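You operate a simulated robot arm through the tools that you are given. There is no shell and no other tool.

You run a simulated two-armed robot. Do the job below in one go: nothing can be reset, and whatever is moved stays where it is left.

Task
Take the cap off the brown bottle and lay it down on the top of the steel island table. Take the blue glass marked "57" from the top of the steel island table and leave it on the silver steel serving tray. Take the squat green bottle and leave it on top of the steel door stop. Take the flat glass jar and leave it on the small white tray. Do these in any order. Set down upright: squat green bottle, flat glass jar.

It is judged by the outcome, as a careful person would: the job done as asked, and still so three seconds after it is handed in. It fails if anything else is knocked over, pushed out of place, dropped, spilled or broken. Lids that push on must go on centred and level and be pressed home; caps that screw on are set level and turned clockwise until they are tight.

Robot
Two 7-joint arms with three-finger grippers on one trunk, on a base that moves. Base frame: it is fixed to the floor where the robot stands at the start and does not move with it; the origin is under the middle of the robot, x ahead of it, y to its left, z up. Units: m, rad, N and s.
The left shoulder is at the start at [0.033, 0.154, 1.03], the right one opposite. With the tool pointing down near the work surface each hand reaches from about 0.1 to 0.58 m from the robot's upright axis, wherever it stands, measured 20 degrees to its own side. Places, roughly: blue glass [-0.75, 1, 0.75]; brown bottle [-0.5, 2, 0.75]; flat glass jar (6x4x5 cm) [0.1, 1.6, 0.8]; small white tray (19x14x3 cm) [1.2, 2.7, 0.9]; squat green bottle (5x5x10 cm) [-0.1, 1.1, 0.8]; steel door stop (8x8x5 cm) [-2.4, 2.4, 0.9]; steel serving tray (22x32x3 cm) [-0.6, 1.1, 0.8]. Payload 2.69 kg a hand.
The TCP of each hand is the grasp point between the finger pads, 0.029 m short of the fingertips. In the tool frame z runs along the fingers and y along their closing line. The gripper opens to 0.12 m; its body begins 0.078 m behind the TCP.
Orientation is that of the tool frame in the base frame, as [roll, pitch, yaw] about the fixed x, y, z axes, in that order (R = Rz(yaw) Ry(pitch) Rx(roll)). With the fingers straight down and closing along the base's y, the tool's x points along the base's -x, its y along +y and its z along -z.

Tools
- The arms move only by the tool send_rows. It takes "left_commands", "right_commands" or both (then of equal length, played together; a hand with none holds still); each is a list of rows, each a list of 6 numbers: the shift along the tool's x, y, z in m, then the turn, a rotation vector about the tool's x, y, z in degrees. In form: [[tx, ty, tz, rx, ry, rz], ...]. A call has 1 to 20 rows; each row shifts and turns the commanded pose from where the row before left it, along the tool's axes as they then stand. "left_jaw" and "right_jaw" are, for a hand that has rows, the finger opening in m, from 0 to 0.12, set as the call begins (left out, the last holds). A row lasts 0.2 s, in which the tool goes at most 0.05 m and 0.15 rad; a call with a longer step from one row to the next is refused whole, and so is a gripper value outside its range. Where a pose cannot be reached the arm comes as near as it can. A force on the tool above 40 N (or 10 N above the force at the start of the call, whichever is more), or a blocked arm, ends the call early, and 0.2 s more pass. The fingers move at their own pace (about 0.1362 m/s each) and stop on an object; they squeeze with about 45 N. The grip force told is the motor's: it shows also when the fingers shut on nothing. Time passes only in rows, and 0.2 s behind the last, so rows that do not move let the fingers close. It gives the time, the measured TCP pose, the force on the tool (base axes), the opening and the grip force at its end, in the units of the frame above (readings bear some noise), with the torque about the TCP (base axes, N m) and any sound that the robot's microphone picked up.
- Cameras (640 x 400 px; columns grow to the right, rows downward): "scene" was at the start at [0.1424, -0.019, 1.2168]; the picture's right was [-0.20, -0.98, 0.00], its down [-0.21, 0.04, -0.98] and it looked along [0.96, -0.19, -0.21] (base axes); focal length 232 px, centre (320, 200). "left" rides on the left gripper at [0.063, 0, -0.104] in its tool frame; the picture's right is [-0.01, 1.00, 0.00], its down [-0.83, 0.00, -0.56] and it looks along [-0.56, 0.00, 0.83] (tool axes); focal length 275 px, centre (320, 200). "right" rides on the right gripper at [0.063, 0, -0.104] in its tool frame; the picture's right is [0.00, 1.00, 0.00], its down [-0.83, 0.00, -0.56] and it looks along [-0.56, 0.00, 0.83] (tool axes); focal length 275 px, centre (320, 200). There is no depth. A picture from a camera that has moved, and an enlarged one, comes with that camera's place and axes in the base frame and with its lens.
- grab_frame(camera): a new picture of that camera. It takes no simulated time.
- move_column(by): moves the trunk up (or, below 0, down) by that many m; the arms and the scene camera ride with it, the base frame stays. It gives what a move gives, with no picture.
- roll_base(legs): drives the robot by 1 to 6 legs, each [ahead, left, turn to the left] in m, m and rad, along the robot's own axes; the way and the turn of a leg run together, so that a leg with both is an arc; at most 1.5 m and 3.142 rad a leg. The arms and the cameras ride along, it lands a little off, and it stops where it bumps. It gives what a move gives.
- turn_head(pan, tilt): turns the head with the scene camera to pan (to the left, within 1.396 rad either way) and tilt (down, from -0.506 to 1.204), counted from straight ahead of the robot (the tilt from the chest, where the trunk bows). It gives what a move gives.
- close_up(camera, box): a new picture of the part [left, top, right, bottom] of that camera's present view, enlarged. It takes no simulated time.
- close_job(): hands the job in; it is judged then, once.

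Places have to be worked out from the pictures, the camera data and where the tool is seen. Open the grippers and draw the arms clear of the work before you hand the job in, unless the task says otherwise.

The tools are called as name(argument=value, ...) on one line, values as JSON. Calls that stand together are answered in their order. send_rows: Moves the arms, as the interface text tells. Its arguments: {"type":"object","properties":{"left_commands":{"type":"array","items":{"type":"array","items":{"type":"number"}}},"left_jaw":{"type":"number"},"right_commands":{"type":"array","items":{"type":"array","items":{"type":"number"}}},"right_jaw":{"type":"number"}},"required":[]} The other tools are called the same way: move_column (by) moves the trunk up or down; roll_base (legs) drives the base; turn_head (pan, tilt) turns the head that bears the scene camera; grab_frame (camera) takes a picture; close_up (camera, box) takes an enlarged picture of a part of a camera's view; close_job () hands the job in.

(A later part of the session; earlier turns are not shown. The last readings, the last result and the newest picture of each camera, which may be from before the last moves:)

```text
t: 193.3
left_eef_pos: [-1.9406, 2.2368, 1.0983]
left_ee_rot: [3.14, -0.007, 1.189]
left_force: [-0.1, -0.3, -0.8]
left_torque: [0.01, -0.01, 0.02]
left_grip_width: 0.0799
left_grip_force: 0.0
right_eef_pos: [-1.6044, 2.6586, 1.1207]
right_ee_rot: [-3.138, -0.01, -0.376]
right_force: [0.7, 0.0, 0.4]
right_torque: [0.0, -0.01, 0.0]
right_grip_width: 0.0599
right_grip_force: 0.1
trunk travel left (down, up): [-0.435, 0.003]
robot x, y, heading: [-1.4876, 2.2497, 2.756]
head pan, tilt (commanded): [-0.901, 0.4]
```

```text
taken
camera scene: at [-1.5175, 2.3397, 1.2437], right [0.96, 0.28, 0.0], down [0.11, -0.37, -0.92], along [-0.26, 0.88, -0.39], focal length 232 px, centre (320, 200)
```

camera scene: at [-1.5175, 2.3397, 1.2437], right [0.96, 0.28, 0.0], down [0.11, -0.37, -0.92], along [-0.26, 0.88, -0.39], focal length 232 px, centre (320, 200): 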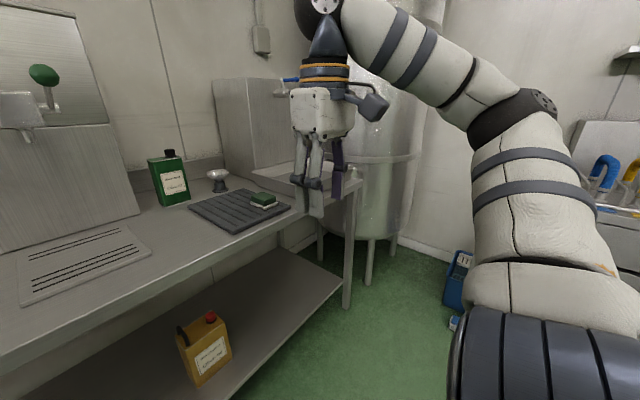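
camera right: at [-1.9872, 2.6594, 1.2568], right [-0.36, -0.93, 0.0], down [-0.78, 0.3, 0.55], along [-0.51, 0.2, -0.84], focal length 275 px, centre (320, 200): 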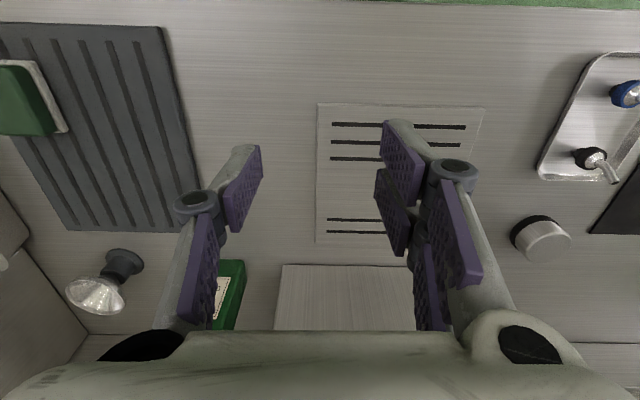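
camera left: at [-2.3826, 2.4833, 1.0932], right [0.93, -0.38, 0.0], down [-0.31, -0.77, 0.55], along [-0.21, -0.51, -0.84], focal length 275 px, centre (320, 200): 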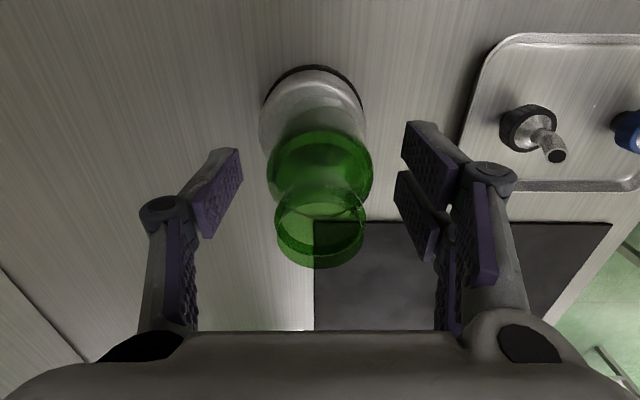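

I want to see the back aisle before driving in. I turn right 90° (facing up along the island's left side) and look.

roll_base(legs=[[0, 0, -1.57]])

turn_head(pan=-0.5, tilt=0.5)

grab_frame(camera="scene")

grab_frame(camera="right")

```text
t: 197.6
left_eef_pos: [-1.4982, 2.7014, 1.0988]
left_ee_rot: [3.141, -0.01, -0.385]
left_force: [-0.3, -0.5, 0.0]
left_torque: [0.01, -0.03, 0.0]
left_grip_width: 0.0802
left_grip_force: 0.0
right_eef_pos: [-1.0771, 2.3626, 1.1215]
right_ee_rot: [-3.138, -0.012, -1.951]
right_force: [0.2, 0.8, -0.1]
right_torque: [-0.02, 0.0, 0.01]
right_grip_width: 0.0602
right_grip_force: 0.1
trunk travel left (down, up): [-0.435, 0.003]
robot x, y, heading: [-1.4856, 2.2537, 1.179]
head pan, tilt (commanded): [-0.901, 0.4]
```

```text
t: 198.4
left_eef_pos: [-1.4983, 2.7017, 1.0985]
left_ee_rot: [3.14, -0.01, -0.386]
left_force: [1.2, -0.5, 0.0]
left_torque: [0.01, -0.03, 0.01]
left_grip_width: 0.0801
left_grip_force: 0.1
right_eef_pos: [-1.0774, 2.3633, 1.1225]
right_ee_rot: [-3.138, -0.011, -1.952]
right_force: [0.2, 0.9, -0.5]
right_torque: [0.05, -0.01, -0.05]
right_grip_width: 0.0602
right_grip_force: 0.0
trunk travel left (down, up): [-0.435, 0.003]
robot x, y, heading: [-1.49, 2.2479, 1.179]
head pan, tilt (commanded): [-0.499, 0.499]
```

```text
taken
camera scene: at [-1.4129, 2.3111, 1.2346], right [0.63, -0.78, 0.0], down [-0.37, -0.3, -0.88], along [0.68, 0.55, -0.48], focal length 232 px, centre (320, 200)
```

scene: 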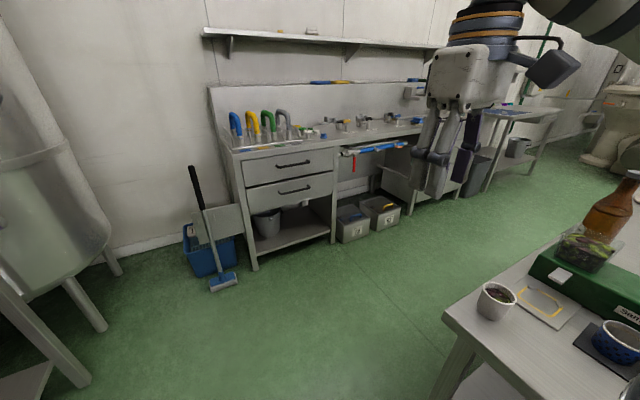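

```text
taken
camera right: at [-1.1001, 2.3064, 1.2277], right [-0.93, 0.37, 0.0], down [0.31, 0.78, 0.55], along [0.2, 0.51, -0.84], focal length 275 px, centre (320, 200)
```

right: 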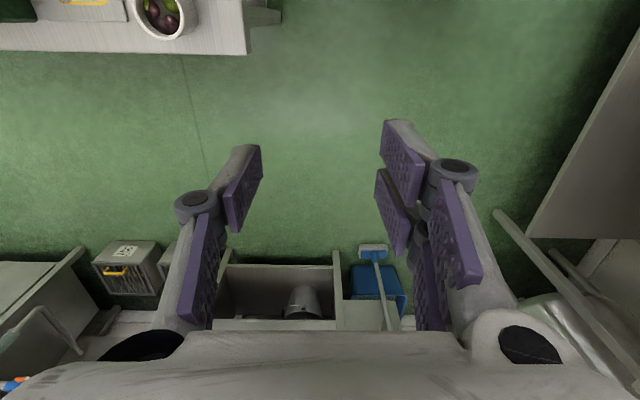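

The back aisle is clear (bucket and drain boxes are tucked by the bench). I turn right 180° here, reverse 0.78 m into the back aisle, then strafe left toward the brown bottle.

roll_base(legs=[[0, 0, -1.57], [0, 0, -1.57], [-0.78, 0, 0], [0, 0.6, 0]])

turn_head(pan=0.3, tilt=0.4)

grab_frame(camera="scene")

```text
t: 214.9
left_eef_pos: [-0.6201, 2.3041, 1.0983]
left_ee_rot: [3.141, -0.009, 2.776]
left_force: [1.0, 0.2, 0.8]
left_torque: [0.01, 0.01, -0.01]
left_grip_width: 0.0804
left_grip_force: 0.1
right_eef_pos: [-1.0467, 2.6325, 1.1219]
right_ee_rot: [-3.138, -0.01, 1.213]
right_force: [-0.2, -1.4, -1.0]
right_torque: [-0.01, -0.01, 0.03]
right_grip_width: 0.06
right_grip_force: 0.0
trunk travel left (down, up): [-0.435, 0.003]
robot x, y, heading: [-0.6384, 2.7568, -1.94]
head pan, tilt (commanded): [-0.499, 0.499]
```

```text
t: 216.1
left_eef_pos: [-0.6191, 2.3036, 1.0977]
left_ee_rot: [3.14, -0.008, 2.774]
left_force: [0.6, -0.3, 0.9]
left_torque: [-0.02, -0.01, -0.02]
left_grip_width: 0.0801
left_grip_force: 0.0
right_eef_pos: [-1.0468, 2.633, 1.1215]
right_ee_rot: [-3.139, -0.01, 1.211]
right_force: [-0.3, -0.9, -0.5]
right_torque: [0.04, -0.02, 0.01]
right_grip_width: 0.0598
right_grip_force: 0.0
trunk travel left (down, up): [-0.435, 0.003]
robot x, y, heading: [-0.641, 2.7584, -1.944]
head pan, tilt (commanded): [0.3, 0.4]
```

```text
taken
camera scene: at [-0.6474, 2.6575, 1.2437], right [-1.0, 0.07, 0.0], down [0.03, 0.39, -0.92], along [-0.07, -0.92, -0.39], focal length 232 px, centre (320, 200)
```

scene: 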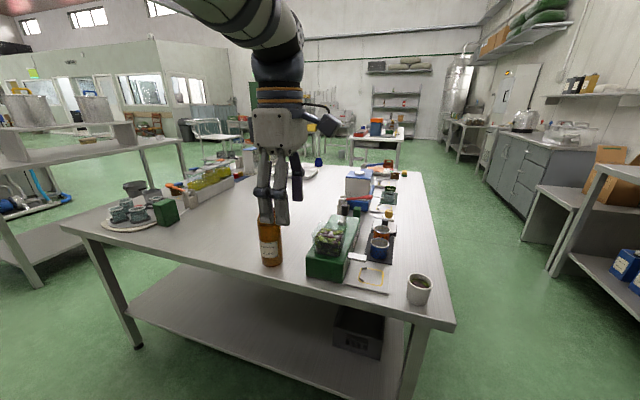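

The brown bottle stands ahead, behind my left hand in the view. I move the left hand aside (to robot's left) and zoom on the bottle cap.

send_rows(left_commands=[[-0.03, 0, 0, 0, 0, 0], [-0.03, 0, 0, 0, 0, 0], [-0.03, 0, 0, 0, 0, 0], [-0.03, 0, 0, 0, 0, 0], [0, 0, 0, 0, 0, 0]])

grab_frame(camera="scene")

close_up(camera="scene", box=[220, 170, 320, 280])

grab_frame(camera="left")

```text
t: 217.3
left_eef_pos: [-0.5075, 2.2606, 1.0969]
left_ee_rot: [3.14, -0.008, 2.776]
left_force: [0.6, 0.2, 0.4]
left_torque: [0.01, -0.03, -0.03]
left_grip_width: 0.08
left_grip_force: 0.1
right_eef_pos: [-1.0466, 2.6337, 1.1205]
right_ee_rot: [-3.137, -0.011, 1.211]
right_force: [-0.7, 0.1, -0.1]
right_torque: [0.02, 0.0, -0.02]
right_grip_width: 0.0601
right_grip_force: 0.0
trunk travel left (down, up): [-0.435, 0.003]
robot x, y, heading: [-0.6379, 2.7556, -1.943]
head pan, tilt (commanded): [0.3, 0.4]
```

```text
taken
camera scene: at [-0.6476, 2.6577, 1.2438], right [-1.0, 0.07, 0.0], down [0.03, 0.39, -0.92], along [-0.07, -0.92, -0.39], focal length 232 px, centre (320, 200)
```

scene: 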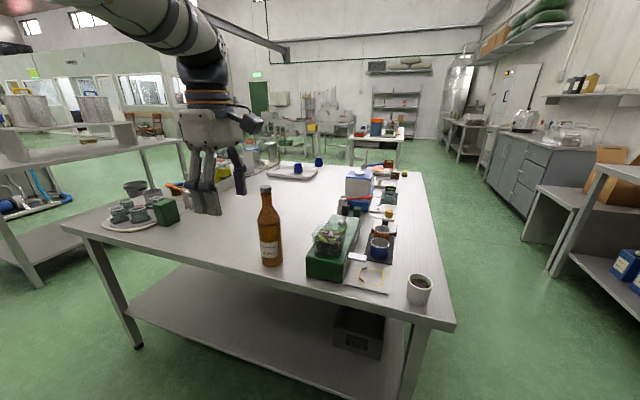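

```text
3.64 times, centred on (270, 225) of scene
camera zoom: at [-0.6476, 2.6577, 1.2438], right [-1.0, 0.07, 0.0], down [0.03, 0.39, -0.92], along [-0.07, -0.92, -0.39], focal length 843 px, centre (502, 109)
```

zoom: 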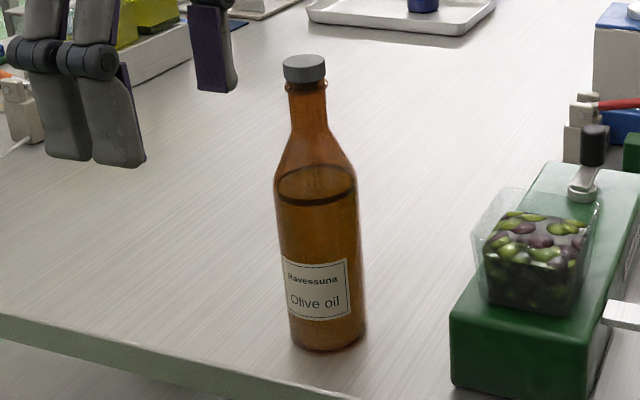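

```text
taken
camera left: at [-0.5656, 2.283, 1.2024], right [0.36, 0.93, 0.0], down [0.78, -0.3, 0.55], along [0.51, -0.2, -0.84], focal length 275 px, centre (320, 200)
```

left: 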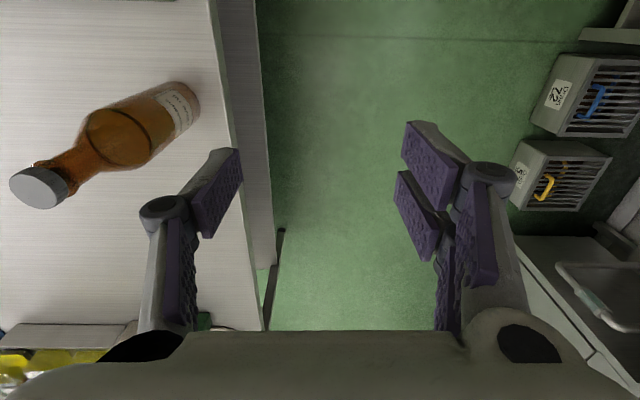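

The bottle holds olive oil and has a grey cap. I zoom on the cap from both cameras.

close_up(camera="scene", box=[250, 180, 290, 210])

close_up(camera="left", box=[0, 140, 100, 230])

```text
13.33 times, centred on (270, 195) of scene
camera zoom: at [-0.6476, 2.6577, 1.2438], right [-1.0, 0.07, 0.0], down [0.03, 0.39, -0.92], along [-0.07, -0.92, -0.39], focal length 3090 px, centre (987, 267)
```

zoom: 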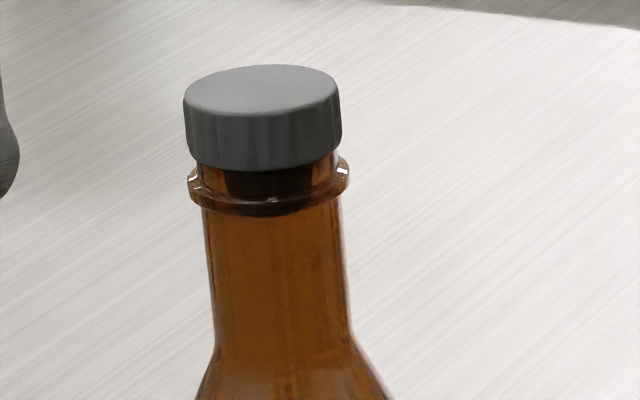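

```text
4.44 times, centred on (50, 185) of left
camera zoom: at [-0.5656, 2.283, 1.2024], right [0.36, 0.93, 0.0], down [0.78, -0.3, 0.55], along [0.51, -0.2, -0.84], focal length 1224 px, centre (1520, 267)
```

zoom: 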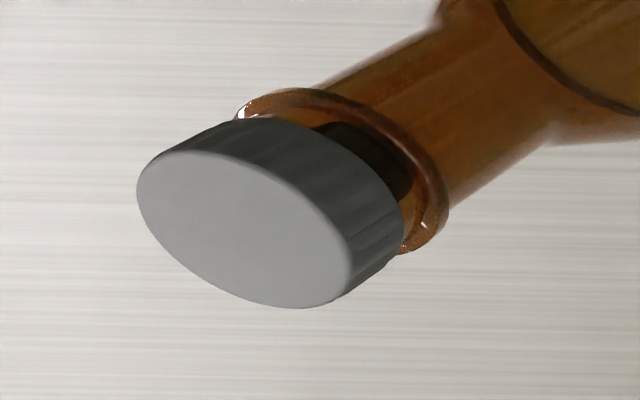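

It looks like a bottle with a plug/screw cap full of oil, so I'll hold the body with the left hand coming in horizontally from the left and take the cap with the right hand from above. Bottle axis ≈ (-0.5415, 2.046), cap top z≈1.029. I first place the base: 0.18 m forward, 0.35 m left.

roll_base(legs=[[0.18, 0.35, 0]])

turn_head(pan=0.0, tilt=0.55)

grab_frame(camera="scene")

```text
t: 220.5
left_eef_pos: [-0.2474, 1.967, 1.0971]
left_ee_rot: [3.14, -0.008, 2.777]
left_force: [0.4, -0.4, -0.3]
left_torque: [-0.01, 0.01, -0.01]
left_grip_width: 0.0799
left_grip_force: 0.1
right_eef_pos: [-0.7867, 2.3381, 1.1214]
right_ee_rot: [-3.137, -0.01, 1.211]
right_force: [0.3, -0.7, -0.3]
right_torque: [0.06, 0.02, -0.02]
right_grip_width: 0.0601
right_grip_force: 0.1
trunk travel left (down, up): [-0.435, 0.003]
robot x, y, heading: [-0.3834, 2.4628, -1.942]
head pan, tilt (commanded): [0.3, 0.4]
```

```text
t: 221.3
left_eef_pos: [-0.2486, 1.9665, 1.0963]
left_ee_rot: [3.14, -0.01, 2.776]
left_force: [-0.5, -0.5, 0.2]
left_torque: [0.0, -0.02, 0.01]
left_grip_width: 0.0799
left_grip_force: 0.1
right_eef_pos: [-0.7873, 2.3386, 1.1209]
right_ee_rot: [-3.137, -0.01, 1.211]
right_force: [0.3, 0.0, 0.2]
right_torque: [0.0, -0.01, 0.01]
right_grip_width: 0.0601
right_grip_force: 0.0
trunk travel left (down, up): [-0.435, 0.003]
robot x, y, heading: [-0.3832, 2.4609, -1.946]
head pan, tilt (commanded): [0.0, 0.55]
```

```text
taken
camera scene: at [-0.414, 2.3729, 1.2301], right [-0.93, 0.36, 0.0], down [0.19, 0.49, -0.85], along [-0.31, -0.79, -0.52], focal length 232 px, centre (320, 200)
```

scene: 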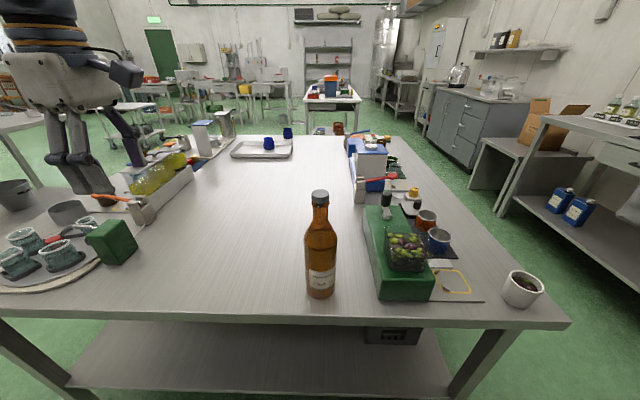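

Bottle is now 0.445 m ahead, centred. I bring the left hand to 0.15 m left of the bottle axis (same depth), open the jaw fully, still pointing down.

send_rows(left_commands=[[0.039, -0.0085, 0, 0, 0, 0], [0.039, -0.0085, 0, 0, 0, 0], [0.039, -0.0085, 0, 0, 0, 0], [0.038, -0.0085, 0, 0, 0, 0], [0, 0, 0, 0, 0, 0]], left_jaw=0.12)

grab_frame(camera="scene")

```text
t: 222.5
left_eef_pos: [-0.4056, 1.9915, 1.0976]
left_ee_rot: [3.14, -0.007, 2.778]
left_force: [0.3, 0.7, 0.0]
left_torque: [-0.03, 0.03, -0.06]
left_grip_width: 0.1199
left_grip_force: 0.0
right_eef_pos: [-0.7867, 2.3393, 1.1215]
right_ee_rot: [-3.139, -0.008, 1.213]
right_force: [0.7, 0.8, -0.1]
right_torque: [0.04, 0.0, 0.01]
right_grip_width: 0.06
right_grip_force: 0.1
trunk travel left (down, up): [-0.435, 0.003]
robot x, y, heading: [-0.3786, 2.4594, -1.946]
head pan, tilt (commanded): [0.0, 0.55]
```

```text
taken
camera scene: at [-0.4137, 2.373, 1.2301], right [-0.93, 0.36, 0.0], down [0.19, 0.49, -0.85], along [-0.31, -0.79, -0.52], focal length 232 px, centre (320, 200)
```

scene: 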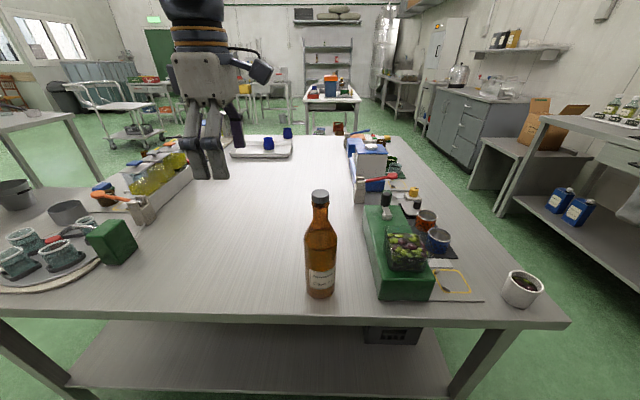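

Now I rotate the left hand 90° about its closing axis so that its fingers point to the robot's right (toward the bottle), camera up.

send_rows(left_commands=[[0, 0, 0, 0, 8.2, 0], [0, 0, 0, 0, 8.2, 0], [0, 0, 0, 0, 8.2, 0], [0, 0, 0, 0, 8.2, 0], [0, 0, 0, 0, 8.2, 0], [0, 0, 0, 0, 0, 0]])

grab_frame(camera="scene")

```text
t: 223.9
left_eef_pos: [-0.4042, 1.9911, 1.0979]
left_ee_rot: [3.139, -0.727, 2.777]
left_force: [-0.4, 0.2, 1.2]
left_torque: [-0.04, 0.01, -0.02]
left_grip_width: 0.1201
left_grip_force: 0.0
right_eef_pos: [-0.7871, 2.3394, 1.1216]
right_ee_rot: [-3.139, -0.011, 1.21]
right_force: [0.3, 0.4, 0.5]
right_torque: [0.01, 0.01, 0.0]
right_grip_width: 0.0601
right_grip_force: 0.0
trunk travel left (down, up): [-0.435, 0.003]
robot x, y, heading: [-0.381, 2.4622, -1.944]
head pan, tilt (commanded): [0.0, 0.55]
```

```text
taken
camera scene: at [-0.4144, 2.3732, 1.2301], right [-0.93, 0.36, 0.0], down [0.19, 0.49, -0.85], along [-0.31, -0.79, -0.52], focal length 232 px, centre (320, 200)
```

scene: 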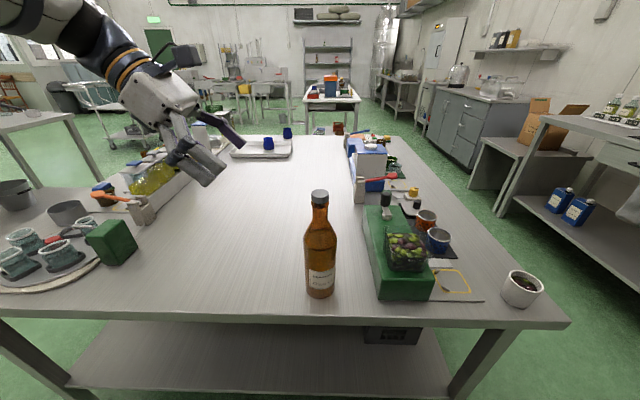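

Halfway and tracking well. I complete the rotation.

send_rows(left_commands=[[0, 0, 0, 0, 8.2, 0], [0, 0, 0, 0, 8.2, 0], [0, 0, 0, 0, 8.2, 0], [0, 0, 0, 0, 8.2, 0], [0, 0, 0, 0, 8.2, 0], [0, 0, 0, 0, 7.4, 0], [0, 0, 0, 0, 0, 0]])

grab_frame(camera="scene")

grab_frame(camera="left")

```text
t: 225.5
left_eef_pos: [-0.4054, 1.9903, 1.0981]
left_ee_rot: [2.232, -1.569, -2.597]
left_force: [-0.4, -0.3, -0.6]
left_torque: [0.01, 0.02, 0.0]
left_grip_width: 0.1203
left_grip_force: 0.0
right_eef_pos: [-0.787, 2.34, 1.1209]
right_ee_rot: [-3.137, -0.008, 1.211]
right_force: [-0.3, -0.2, -0.4]
right_torque: [0.02, -0.03, 0.02]
right_grip_width: 0.06
right_grip_force: 0.1
trunk travel left (down, up): [-0.435, 0.003]
robot x, y, heading: [-0.3843, 2.462, -1.945]
head pan, tilt (commanded): [0.0, 0.55]
```

```text
taken
camera scene: at [-0.4141, 2.3732, 1.2301], right [-0.93, 0.36, 0.0], down [0.19, 0.49, -0.85], along [-0.31, -0.79, -0.52], focal length 232 px, centre (320, 200)
```

scene: 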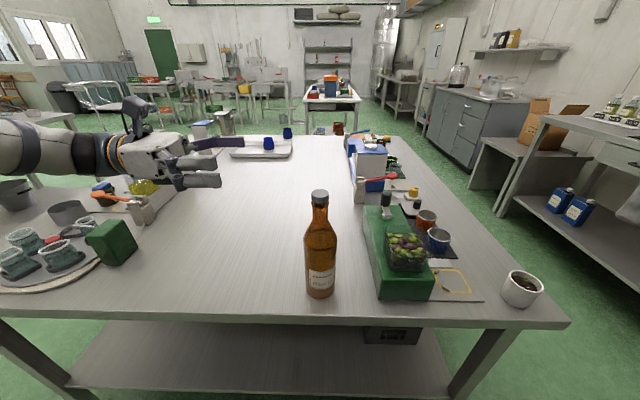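

```text
taken
camera left: at [-0.3074, 1.9541, 1.162], right [0.36, 0.93, 0.0], down [0.52, -0.2, -0.83], along [-0.78, 0.29, -0.56], focal length 275 px, centre (320, 200)
```

left: 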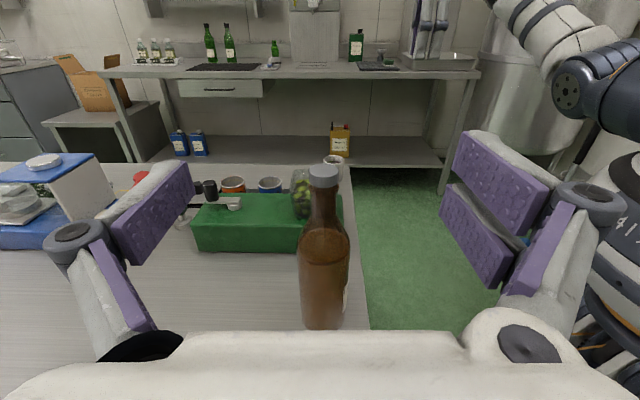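

The hand is horizontal and the bottle is centred in its view. I open stays 0.12 and descend in two stages, checking the forearm's clearance over the table items.

send_rows(left_commands=[[-0.03, 0, 0, 0, 0, 0], [-0.03, 0, 0, 0, 0, 0], [-0.03, 0, 0, 0, 0, 0], [-0.02, 0, 0, 0, 0, 0], [0, 0, 0, 0, 0, 0]])

turn_head(pan=0.3, tilt=0.55)

grab_frame(camera="scene")

```text
t: 226.7
left_eef_pos: [-0.4043, 1.9908, 0.9885]
left_ee_rot: [2.857, -1.567, 3.06]
left_force: [0.5, 0.6, -0.2]
left_torque: [-0.03, -0.04, -0.03]
left_grip_width: 0.1198
left_grip_force: 0.0
right_eef_pos: [-0.7879, 2.3393, 1.1221]
right_ee_rot: [-3.137, -0.007, 1.214]
right_force: [-0.5, 0.9, -0.1]
right_torque: [0.02, 0.02, 0.0]
right_grip_width: 0.06
right_grip_force: 0.0
trunk travel left (down, up): [-0.435, 0.003]
robot x, y, heading: [-0.3802, 2.4614, -1.938]
head pan, tilt (commanded): [0.0, 0.55]
```

```text
t: 227.5
left_eef_pos: [-0.406, 1.9908, 0.9894]
left_ee_rot: [2.576, -1.567, -2.943]
left_force: [0.9, 0.1, -0.2]
left_torque: [0.0, 0.01, -0.02]
left_grip_width: 0.1199
left_grip_force: 0.0
right_eef_pos: [-0.7869, 2.3392, 1.1213]
right_ee_rot: [-3.138, -0.01, 1.211]
right_force: [-0.9, -0.3, -0.5]
right_torque: [-0.02, -0.02, -0.01]
right_grip_width: 0.0602
right_grip_force: 0.1
trunk travel left (down, up): [-0.435, 0.003]
robot x, y, heading: [-0.381, 2.4622, -1.947]
head pan, tilt (commanded): [0.3, 0.55]
```

```text
taken
camera scene: at [-0.388, 2.367, 1.23], right [-1.0, 0.07, 0.0], down [0.04, 0.52, -0.85], along [-0.06, -0.85, -0.52], focal length 232 px, centre (320, 200)
```

scene: 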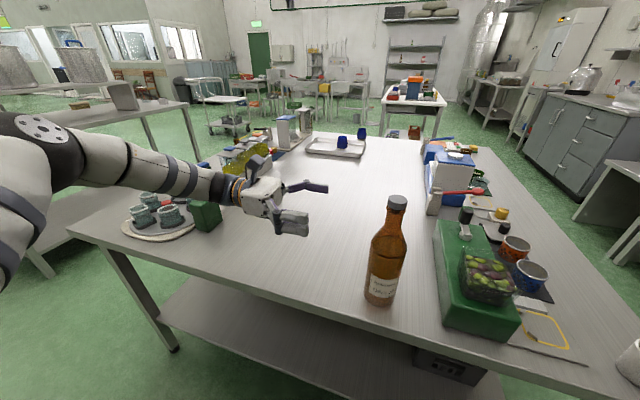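

The forearm passes well clear of the can and jars. I descend the rest to z≈0.885.

send_rows(left_commands=[[-0.03, 0, 0, 0, 0, 0], [-0.03, 0, 0, 0, 0, 0], [-0.025, 0, 0, 0, 0, 0], [-0.018, 0, 0, 0, 0, 0], [0, 0, 0, 0, 0, 0]])

grab_frame(camera="scene")

grab_frame(camera="left")

```text
t: 228.7
left_eef_pos: [-0.4045, 1.991, 0.8852]
left_ee_rot: [2.556, -1.568, -2.922]
left_force: [-1.0, 0.4, -0.6]
left_torque: [-0.01, 0.0, -0.01]
left_grip_width: 0.12
left_grip_force: 0.0
right_eef_pos: [-0.7891, 2.3387, 1.1209]
right_ee_rot: [-3.139, -0.01, 1.212]
right_force: [-0.4, 0.2, -0.2]
right_torque: [0.03, -0.03, -0.02]
right_grip_width: 0.06
right_grip_force: 0.0
trunk travel left (down, up): [-0.435, 0.003]
robot x, y, heading: [-0.3873, 2.4639, -1.943]
head pan, tilt (commanded): [0.3, 0.55]
```

```text
taken
camera scene: at [-0.3878, 2.3672, 1.2301], right [-1.0, 0.07, 0.0], down [0.04, 0.52, -0.85], along [-0.06, -0.85, -0.52], focal length 232 px, centre (320, 200)
```

scene: 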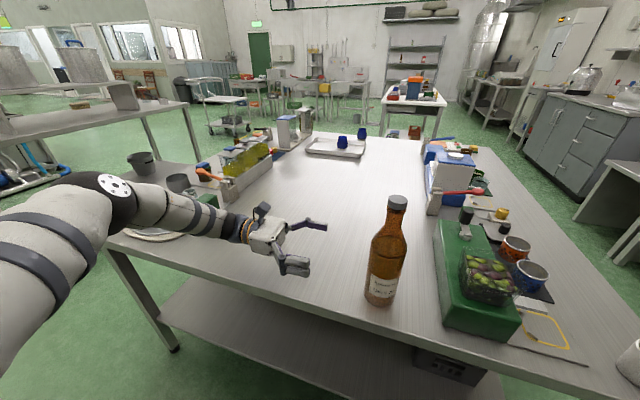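

```text
taken
camera left: at [-0.3071, 1.9539, 0.9486], right [0.36, 0.93, 0.0], down [0.52, -0.2, -0.83], along [-0.78, 0.3, -0.56], focal length 275 px, centre (320, 200)
```

left: 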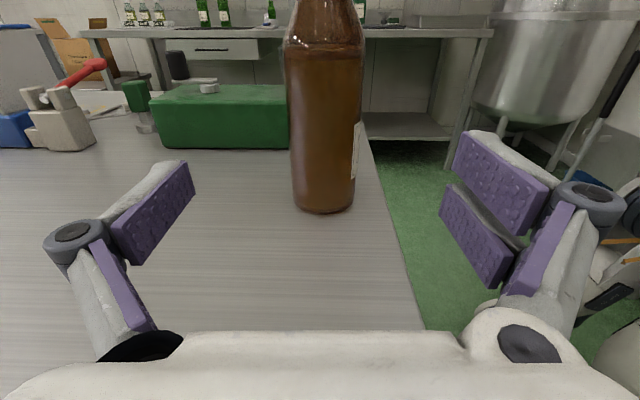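

Bottle is centred (about 3 mm toward the robot). I advance the hand along its axis toward the bottle.

send_rows(left_commands=[[0, 0.003, 0.03, 0, 0, 0], [0, 0, 0.03, 0, 0, 0], [0, 0, 0.03, 0, 0, 0], [0, 0, 0.03, 0, 0, 0], [0, 0, 0.026, 0, 0, 0], [0, 0, 0, 0, 0, 0]])

grab_frame(camera="scene")

grab_frame(camera="left")

```text
t: 230.1
left_eef_pos: [-0.5395, 2.0463, 0.8833]
left_ee_rot: [2.375, -1.567, -2.742]
left_force: [1.0, 0.4, -0.5]
left_torque: [0.01, 0.04, 0.01]
left_grip_width: 0.12
left_grip_force: 0.0
right_eef_pos: [-0.7874, 2.3386, 1.1214]
right_ee_rot: [-3.138, -0.01, 1.214]
right_force: [0.7, 0.0, 0.0]
right_torque: [-0.01, -0.02, 0.02]
right_grip_width: 0.0605
right_grip_force: 0.0
trunk travel left (down, up): [-0.435, 0.003]
robot x, y, heading: [-0.3824, 2.4616, -1.94]
head pan, tilt (commanded): [0.3, 0.55]
```

```text
taken
camera scene: at [-0.3877, 2.367, 1.23], right [-1.0, 0.07, 0.0], down [0.04, 0.52, -0.85], along [-0.06, -0.85, -0.52], focal length 232 px, centre (320, 200)
```

scene: 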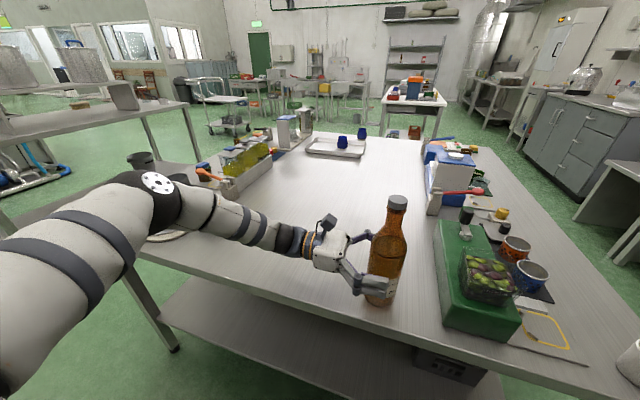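

```text
taken
camera left: at [-0.4422, 2.0093, 0.9479], right [0.36, 0.93, 0.0], down [0.52, -0.2, -0.83], along [-0.78, 0.3, -0.56], focal length 275 px, centre (320, 200)
```

left: 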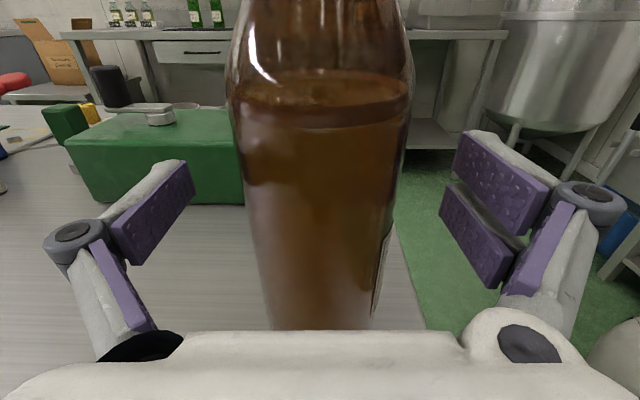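

The bottle is centred in the left hand. I close the left gripper around the body.

send_rows(left_commands=[[0, 0, 0, 0, 0, 0], [0, 0, 0, 0, 0, 0], [0, 0, 0, 0, 0, 0], [0, 0, 0, 0, 0, 0]], left_jaw=0.04)

grab_frame(camera="left")

close_up(camera="scene", box=[300, 180, 460, 320])

```text
t: 231.1
left_eef_pos: [-0.5385, 2.0464, 0.8839]
left_ee_rot: [2.561, -1.567, -2.925]
left_force: [-0.4, -0.2, 0.0]
left_torque: [-0.06, 0.03, -0.07]
left_grip_width: 0.0654
left_grip_force: 45.1
right_eef_pos: [-0.7881, 2.34, 1.1205]
right_ee_rot: [-3.137, -0.01, 1.209]
right_force: [-0.1, 0.1, -0.2]
right_torque: [-0.01, -0.01, -0.01]
right_grip_width: 0.0601
right_grip_force: 0.1
trunk travel left (down, up): [-0.435, 0.003]
robot x, y, heading: [-0.3818, 2.4628, -1.94]
head pan, tilt (commanded): [0.3, 0.55]
```

```text
taken
camera left: at [-0.4421, 2.0092, 0.9479], right [0.36, 0.93, 0.0], down [0.52, -0.2, -0.83], along [-0.78, 0.3, -0.56], focal length 275 px, centre (320, 200)
```

left: 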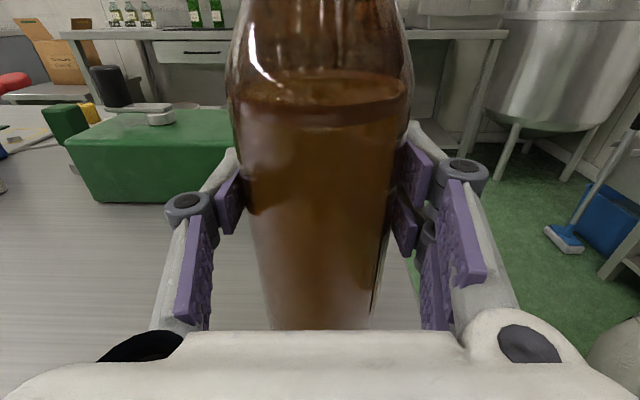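

```text
2.86 times, centred on (380, 250) of scene
camera zoom: at [-0.3879, 2.3671, 1.23], right [-1.0, 0.07, 0.0], down [0.04, 0.52, -0.85], along [-0.06, -0.85, -0.52], focal length 662 px, centre (149, 57)
```

zoom: 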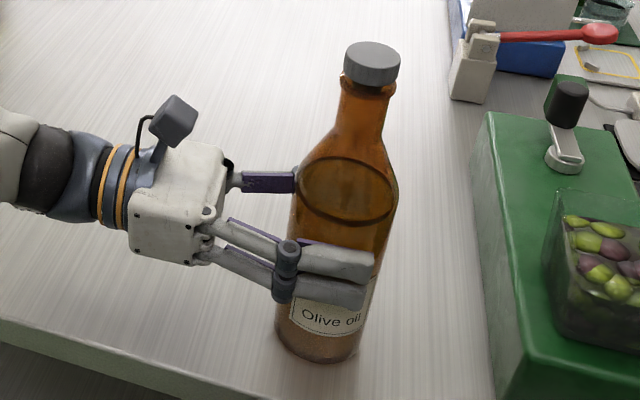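

The bottle is held firmly (0.065 m) and hasn't moved. Now the right hand goes over the cap at (-0.542, 2.047).

send_rows(right_commands=[[-0.0233, 0.0416, 0, 0, 0, 0], [-0.0233, 0.0416, 0, 0, 0, 0], [-0.0233, 0.0416, 0, 0, 0, 0], [-0.0233, 0.0416, 0, 0, 0, 0], [-0.0233, 0.0416, 0, 0, 0, 0], [-0.0233, 0.0416, 0, 0, 0, 0], [-0.0233, 0.0416, 0, 0, 0, 0], [-0.0236, 0.0419, 0, 0, 0, 0], [0, 0, 0, 0, 0, 0]], right_jaw=0.06)

grab_frame(camera="scene")

grab_frame(camera="right")

```text
t: 233.1
left_eef_pos: [-0.5387, 2.0459, 0.8839]
left_ee_rot: [2.699, -1.568, -3.063]
left_force: [1.0, 0.4, -0.5]
left_torque: [-0.02, 0.26, 0.05]
left_grip_width: 0.0654
left_grip_force: 44.6
right_eef_pos: [-0.5404, 2.0471, 1.1179]
right_ee_rot: [-3.139, -0.012, 1.215]
right_force: [-0.5, -0.3, 0.3]
right_torque: [-0.01, 0.01, -0.02]
right_grip_width: 0.06
right_grip_force: 0.1
trunk travel left (down, up): [-0.435, 0.003]
robot x, y, heading: [-0.3772, 2.462, -1.942]
head pan, tilt (commanded): [0.3, 0.55]
```

```text
taken
camera scene: at [-0.388, 2.3674, 1.2301], right [-1.0, 0.07, 0.0], down [0.04, 0.52, -0.85], along [-0.06, -0.85, -0.52], focal length 232 px, centre (320, 200)
```

scene: 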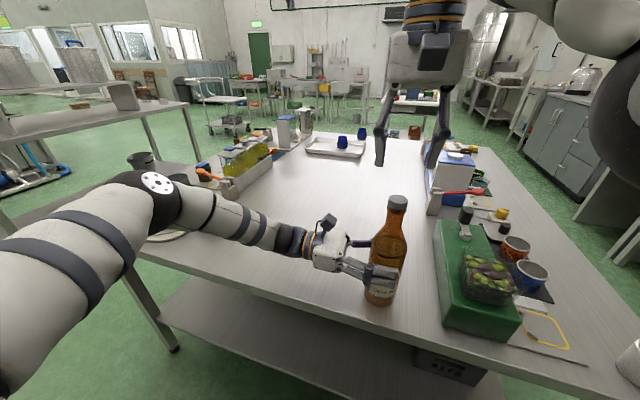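

```text
taken
camera right: at [-0.518, 2.1059, 1.2246], right [0.94, -0.35, 0.0], down [-0.29, -0.79, 0.55], along [-0.19, -0.51, -0.84], focal length 275 px, centre (320, 200)
```

right: 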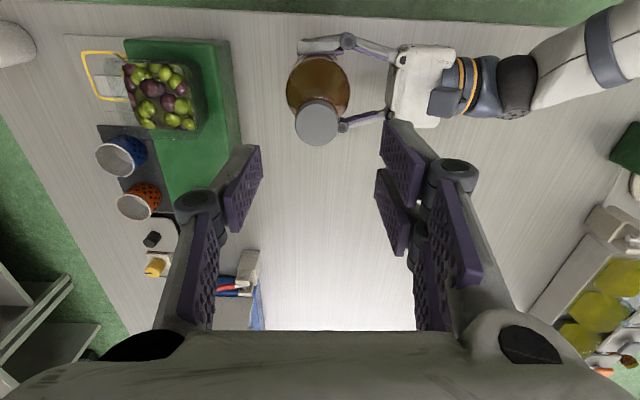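

The cap is centred under the right hand. I descend to TCP z≈1.0435 so that the fingertips flank only the cap.

send_rows(right_commands=[[0, -0.002, 0.025, 0, 0, 0], [0, 0, 0.025, 0, 0, 0], [0, 0, 0.015, 0, 0, 0], [0, 0, 0.0095, 0, 0, 0], [0, 0, 0, 0, 0, 0]])

grab_frame(camera="right")

close_up(camera="scene", box=[350, 150, 450, 230])

```text
t: 234.3
left_eef_pos: [-0.5386, 2.0461, 0.8846]
left_ee_rot: [2.551, -1.567, -2.914]
left_force: [1.8, -1.7, -0.5]
left_torque: [-0.15, 0.01, -0.02]
left_grip_width: 0.0656
left_grip_force: 45.0
right_eef_pos: [-0.5434, 2.0491, 1.0431]
right_ee_rot: [-3.14, -0.01, 1.213]
right_force: [-0.8, 0.6, -0.4]
right_torque: [0.0, -0.01, -0.02]
right_grip_width: 0.0601
right_grip_force: 0.1
trunk travel left (down, up): [-0.435, 0.003]
robot x, y, heading: [-0.3804, 2.4639, -1.943]
head pan, tilt (commanded): [0.3, 0.55]
```

```text
taken
camera right: at [-0.5202, 2.1071, 1.15], right [0.94, -0.35, 0.0], down [-0.29, -0.79, 0.55], along [-0.19, -0.51, -0.84], focal length 275 px, centre (320, 200)
```

right: 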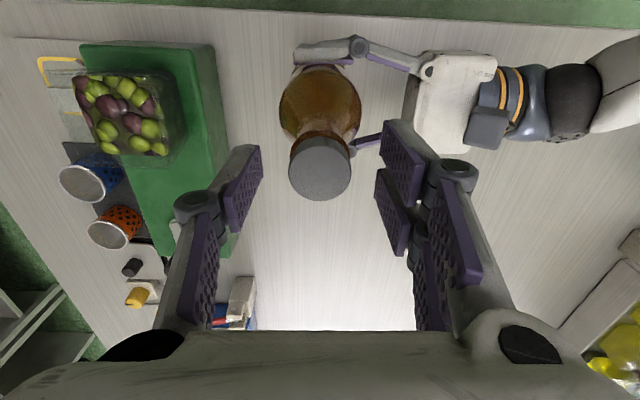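

```text
5.00 times, centred on (400, 190) of scene
camera zoom: at [-0.3877, 2.367, 1.23], right [-1.0, 0.07, 0.0], down [0.04, 0.52, -0.85], along [-0.06, -0.85, -0.52], focal length 1159 px, centre (-80, 250)
```

zoom: 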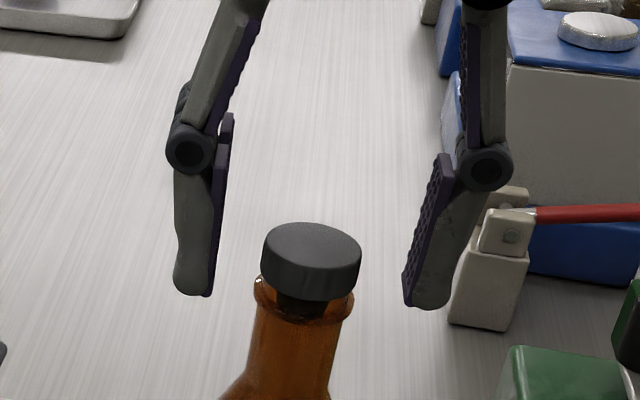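

The fingertips appear ~7 mm lower than the cap bottom, at the neck collar. I raise 8 mm so they grip only the cap, and check again.

send_rows(right_commands=[[0, 0, -0.008, 0, 0, 0], [0, 0, 0, 0, 0, 0]], right_jaw=0.045)

close_up(camera="scene", box=[370, 170, 430, 215])

close_up(camera="left", box=[220, 0, 420, 120])

```text
t: 234.9
left_eef_pos: [-0.5394, 2.0457, 0.8834]
left_ee_rot: [2.523, -1.568, -2.886]
left_force: [1.5, -1.2, 0.3]
left_torque: [-0.19, -0.04, 0.02]
left_grip_width: 0.0653
left_grip_force: 45.4
right_eef_pos: [-0.5427, 2.0497, 1.0517]
right_ee_rot: [-3.137, -0.011, 1.212]
right_force: [-0.3, 0.1, 0.0]
right_torque: [0.02, -0.02, 0.04]
right_grip_width: 0.045
right_grip_force: 0.1
trunk travel left (down, up): [-0.435, 0.003]
robot x, y, heading: [-0.3813, 2.4599, -1.945]
head pan, tilt (commanded): [0.3, 0.55]
```

```text
8.89 times, centred on (400, 192) of scene
camera zoom: at [-0.3877, 2.367, 1.23], right [-1.0, 0.07, 0.0], down [0.04, 0.52, -0.85], along [-0.06, -0.85, -0.52], focal length 2060 px, centre (-391, 267)
```

zoom: 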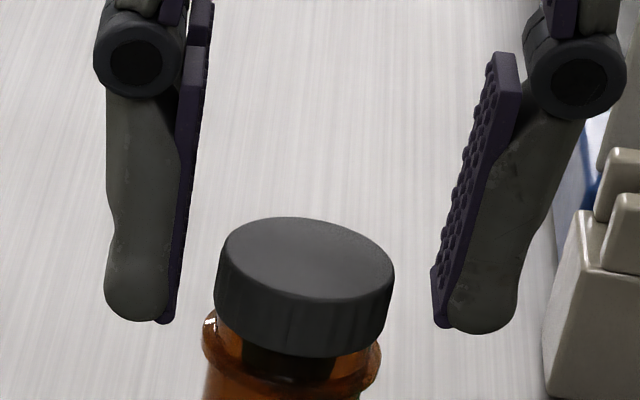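

```text
3.20 times, centred on (320, 60) of left
camera zoom: at [-0.4419, 2.0091, 0.9479], right [0.36, 0.93, 0.0], down [0.52, -0.2, -0.83], along [-0.78, 0.29, -0.56], focal length 881 px, centre (320, 648)
```

zoom: 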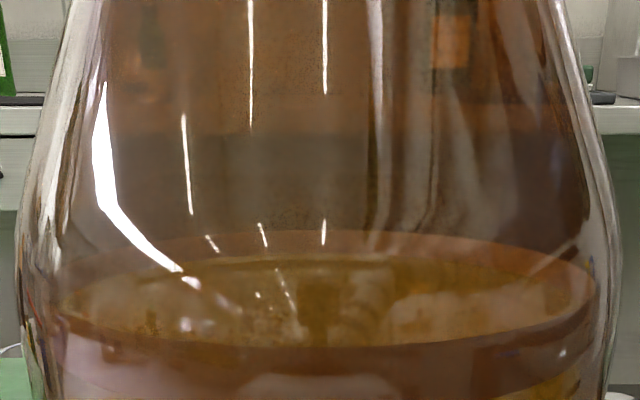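

The tips are now level with the cap's lower edge and above the collar. I raise another 1.5 mm and close on the cap.

send_rows(right_commands=[[0, 0, -0.0015, 0, 0, 0], [0, 0, 0, 0, 0, 0]])

send_rows(right_commands=[[0, 0, 0, 0, 0, 0], [0, 0, 0, 0, 0, 0], [0, 0, 0, 0, 0, 0]], right_jaw=0.015)

close_up(camera="scene", box=[370, 170, 430, 215])

grab_frame(camera="right")

```text
t: 235.5
left_eef_pos: [-0.5389, 2.0457, 0.8838]
left_ee_rot: [2.51, -1.568, -2.875]
left_force: [1.1, -0.9, 0.2]
left_torque: [-0.18, 0.01, 0.02]
left_grip_width: 0.0654
left_grip_force: 44.8
right_eef_pos: [-0.543, 2.0479, 1.0535]
right_ee_rot: [-3.138, -0.01, 1.212]
right_force: [0.1, -0.3, -1.2]
right_torque: [-0.01, 0.02, -0.02]
right_grip_width: 0.0449
right_grip_force: 0.1
trunk travel left (down, up): [-0.435, 0.003]
robot x, y, heading: [-0.3781, 2.4613, -1.937]
head pan, tilt (commanded): [0.3, 0.55]
```

```text
t: 236.3
left_eef_pos: [-0.54, 2.0451, 0.8836]
left_ee_rot: [2.517, -1.566, -2.882]
left_force: [1.1, -1.0, 0.3]
left_torque: [-0.2, -0.12, 0.02]
left_grip_width: 0.0655
left_grip_force: 44.6
right_eef_pos: [-0.5419, 2.0492, 1.0545]
right_ee_rot: [-3.137, -0.013, 1.213]
right_force: [-0.1, 0.6, 0.4]
right_torque: [-0.04, 0.0, 0.0]
right_grip_width: 0.0288
right_grip_force: 44.8
trunk travel left (down, up): [-0.435, 0.003]
robot x, y, heading: [-0.3791, 2.4638, -1.946]
head pan, tilt (commanded): [0.3, 0.55]
heard: snap
```

```text
8.89 times, centred on (400, 192) of scene
camera zoom: at [-0.3877, 2.367, 1.23], right [-1.0, 0.07, 0.0], down [0.04, 0.52, -0.85], along [-0.06, -0.85, -0.52], focal length 2060 px, centre (-391, 267)
```

zoom: 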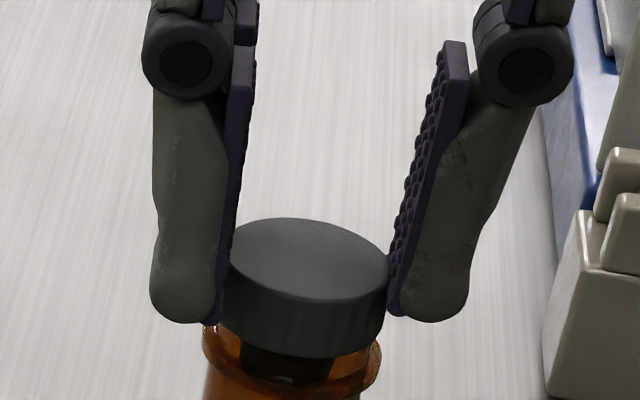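

```text
taken
camera right: at [-0.5199, 2.107, 1.1598], right [0.94, -0.35, 0.0], down [-0.29, -0.79, 0.55], along [-0.19, -0.51, -0.84], focal length 275 px, centre (320, 200)
```

right: 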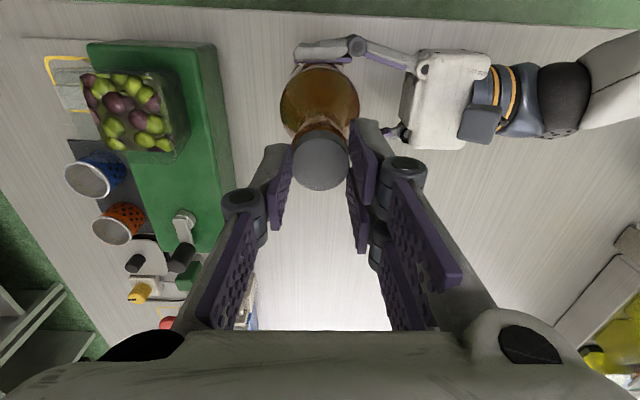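

A "snap" was heard as the fingers closed – the cap may already have come loose. I pull up gently by a few millimetres and check the forces.

send_rows(right_commands=[[0, 0, -0.002, 0, 0, 0], [0, 0, -0.002, 0, 0, 0], [0, 0, 0, 0, 0, 0]])

close_up(camera="scene", box=[370, 170, 430, 215])

```text
t: 237.1
left_eef_pos: [-0.5394, 2.0447, 0.8846]
left_ee_rot: [2.484, -1.567, -2.847]
left_force: [1.3, -0.4, 0.2]
left_torque: [-0.1, 0.01, 0.04]
left_grip_width: 0.0656
left_grip_force: 45.4
right_eef_pos: [-0.5423, 2.0484, 1.0574]
right_ee_rot: [-3.138, -0.011, 1.21]
right_force: [0.1, -0.6, -0.3]
right_torque: [-0.01, 0.01, -0.02]
right_grip_width: 0.0287
right_grip_force: 45.2
trunk travel left (down, up): [-0.435, 0.003]
robot x, y, heading: [-0.384, 2.4605, -1.94]
head pan, tilt (commanded): [0.3, 0.55]
```

```text
8.89 times, centred on (400, 192) of scene
camera zoom: at [-0.3877, 2.367, 1.23], right [-1.0, 0.07, 0.0], down [0.04, 0.52, -0.85], along [-0.06, -0.85, -0.52], focal length 2060 px, centre (-391, 267)
```

zoom: 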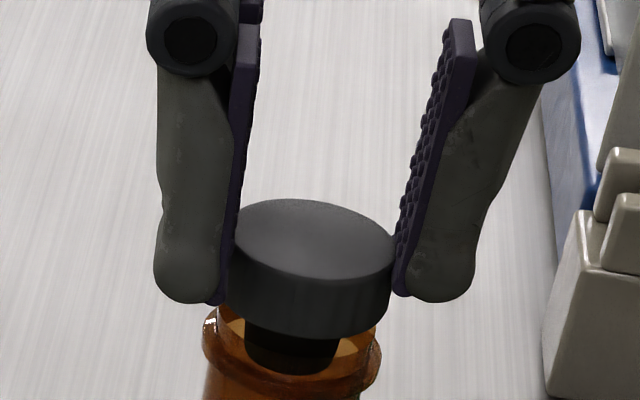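

The cap comes up freely (it's a plug-type stopper). I lift it straight up 8 cm.

send_rows(right_commands=[[0, 0, -0.006, 0, 0, 0], [0, 0, -0.01, 0, 0, 0], [0, 0, -0.015, 0, 0, 0], [0, 0, -0.02, 0, 0, 0], [0, 0, -0.02, 0, 0, 0], [0, 0, 0, 0, 0, 0]])

grab_frame(camera="scene")

close_up(camera="scene", box=[340, 110, 440, 215])

grab_frame(camera="right")

```text
t: 238.5
left_eef_pos: [-0.5395, 2.0455, 0.8836]
left_ee_rot: [2.485, -1.566, -2.852]
left_force: [1.1, -1.4, 0.6]
left_torque: [-0.09, 0.1, 0.02]
left_grip_width: 0.0654
left_grip_force: 44.8
right_eef_pos: [-0.5428, 2.0482, 1.1192]
right_ee_rot: [-3.138, -0.01, 1.211]
right_force: [0.5, 0.4, -0.4]
right_torque: [0.01, 0.01, 0.0]
right_grip_width: 0.0287
right_grip_force: 45.3
right hand out of reach, approached as far as the arm can: row 5
trunk travel left (down, up): [-0.435, 0.003]
robot x, y, heading: [-0.3804, 2.4635, -1.939]
head pan, tilt (commanded): [0.3, 0.55]
```

```text
taken
camera scene: at [-0.3878, 2.367, 1.23], right [-1.0, 0.07, 0.0], down [0.04, 0.52, -0.85], along [-0.06, -0.85, -0.52], focal length 232 px, centre (320, 200)
```

scene: 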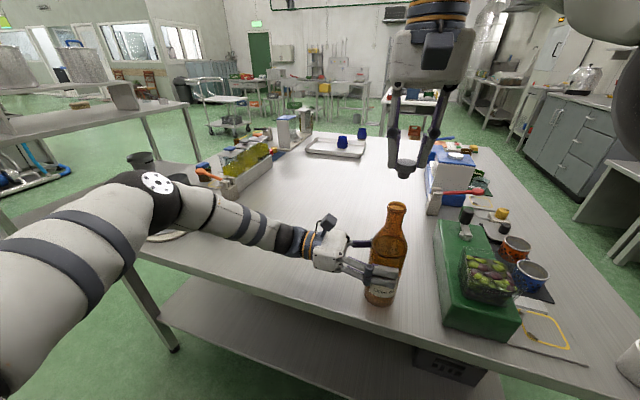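

```text
3.81 times, centred on (390, 162) of scene
camera zoom: at [-0.3878, 2.367, 1.23], right [-1.0, 0.07, 0.0], down [0.04, 0.52, -0.85], along [-0.06, -0.85, -0.52], focal length 883 px, centre (53, 343)
```

zoom: 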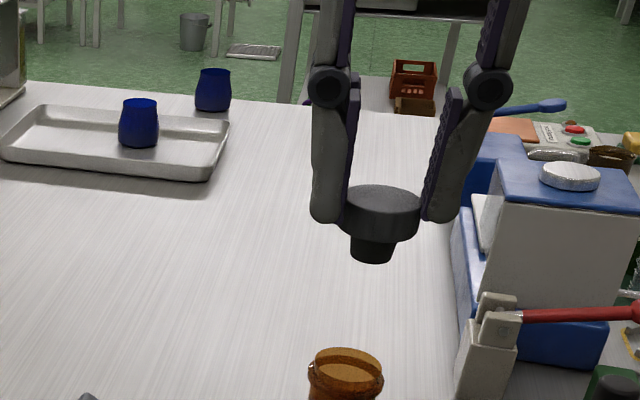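

```text
taken
camera right: at [-0.5205, 2.1064, 1.2251], right [0.94, -0.35, 0.0], down [-0.29, -0.79, 0.55], along [-0.19, -0.51, -0.84], focal length 275 px, centre (320, 200)
```

right: 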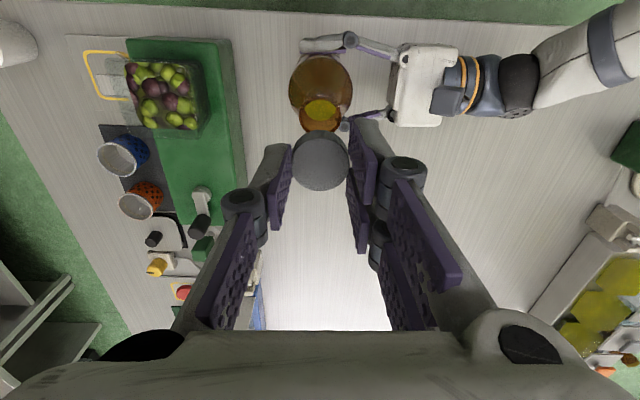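

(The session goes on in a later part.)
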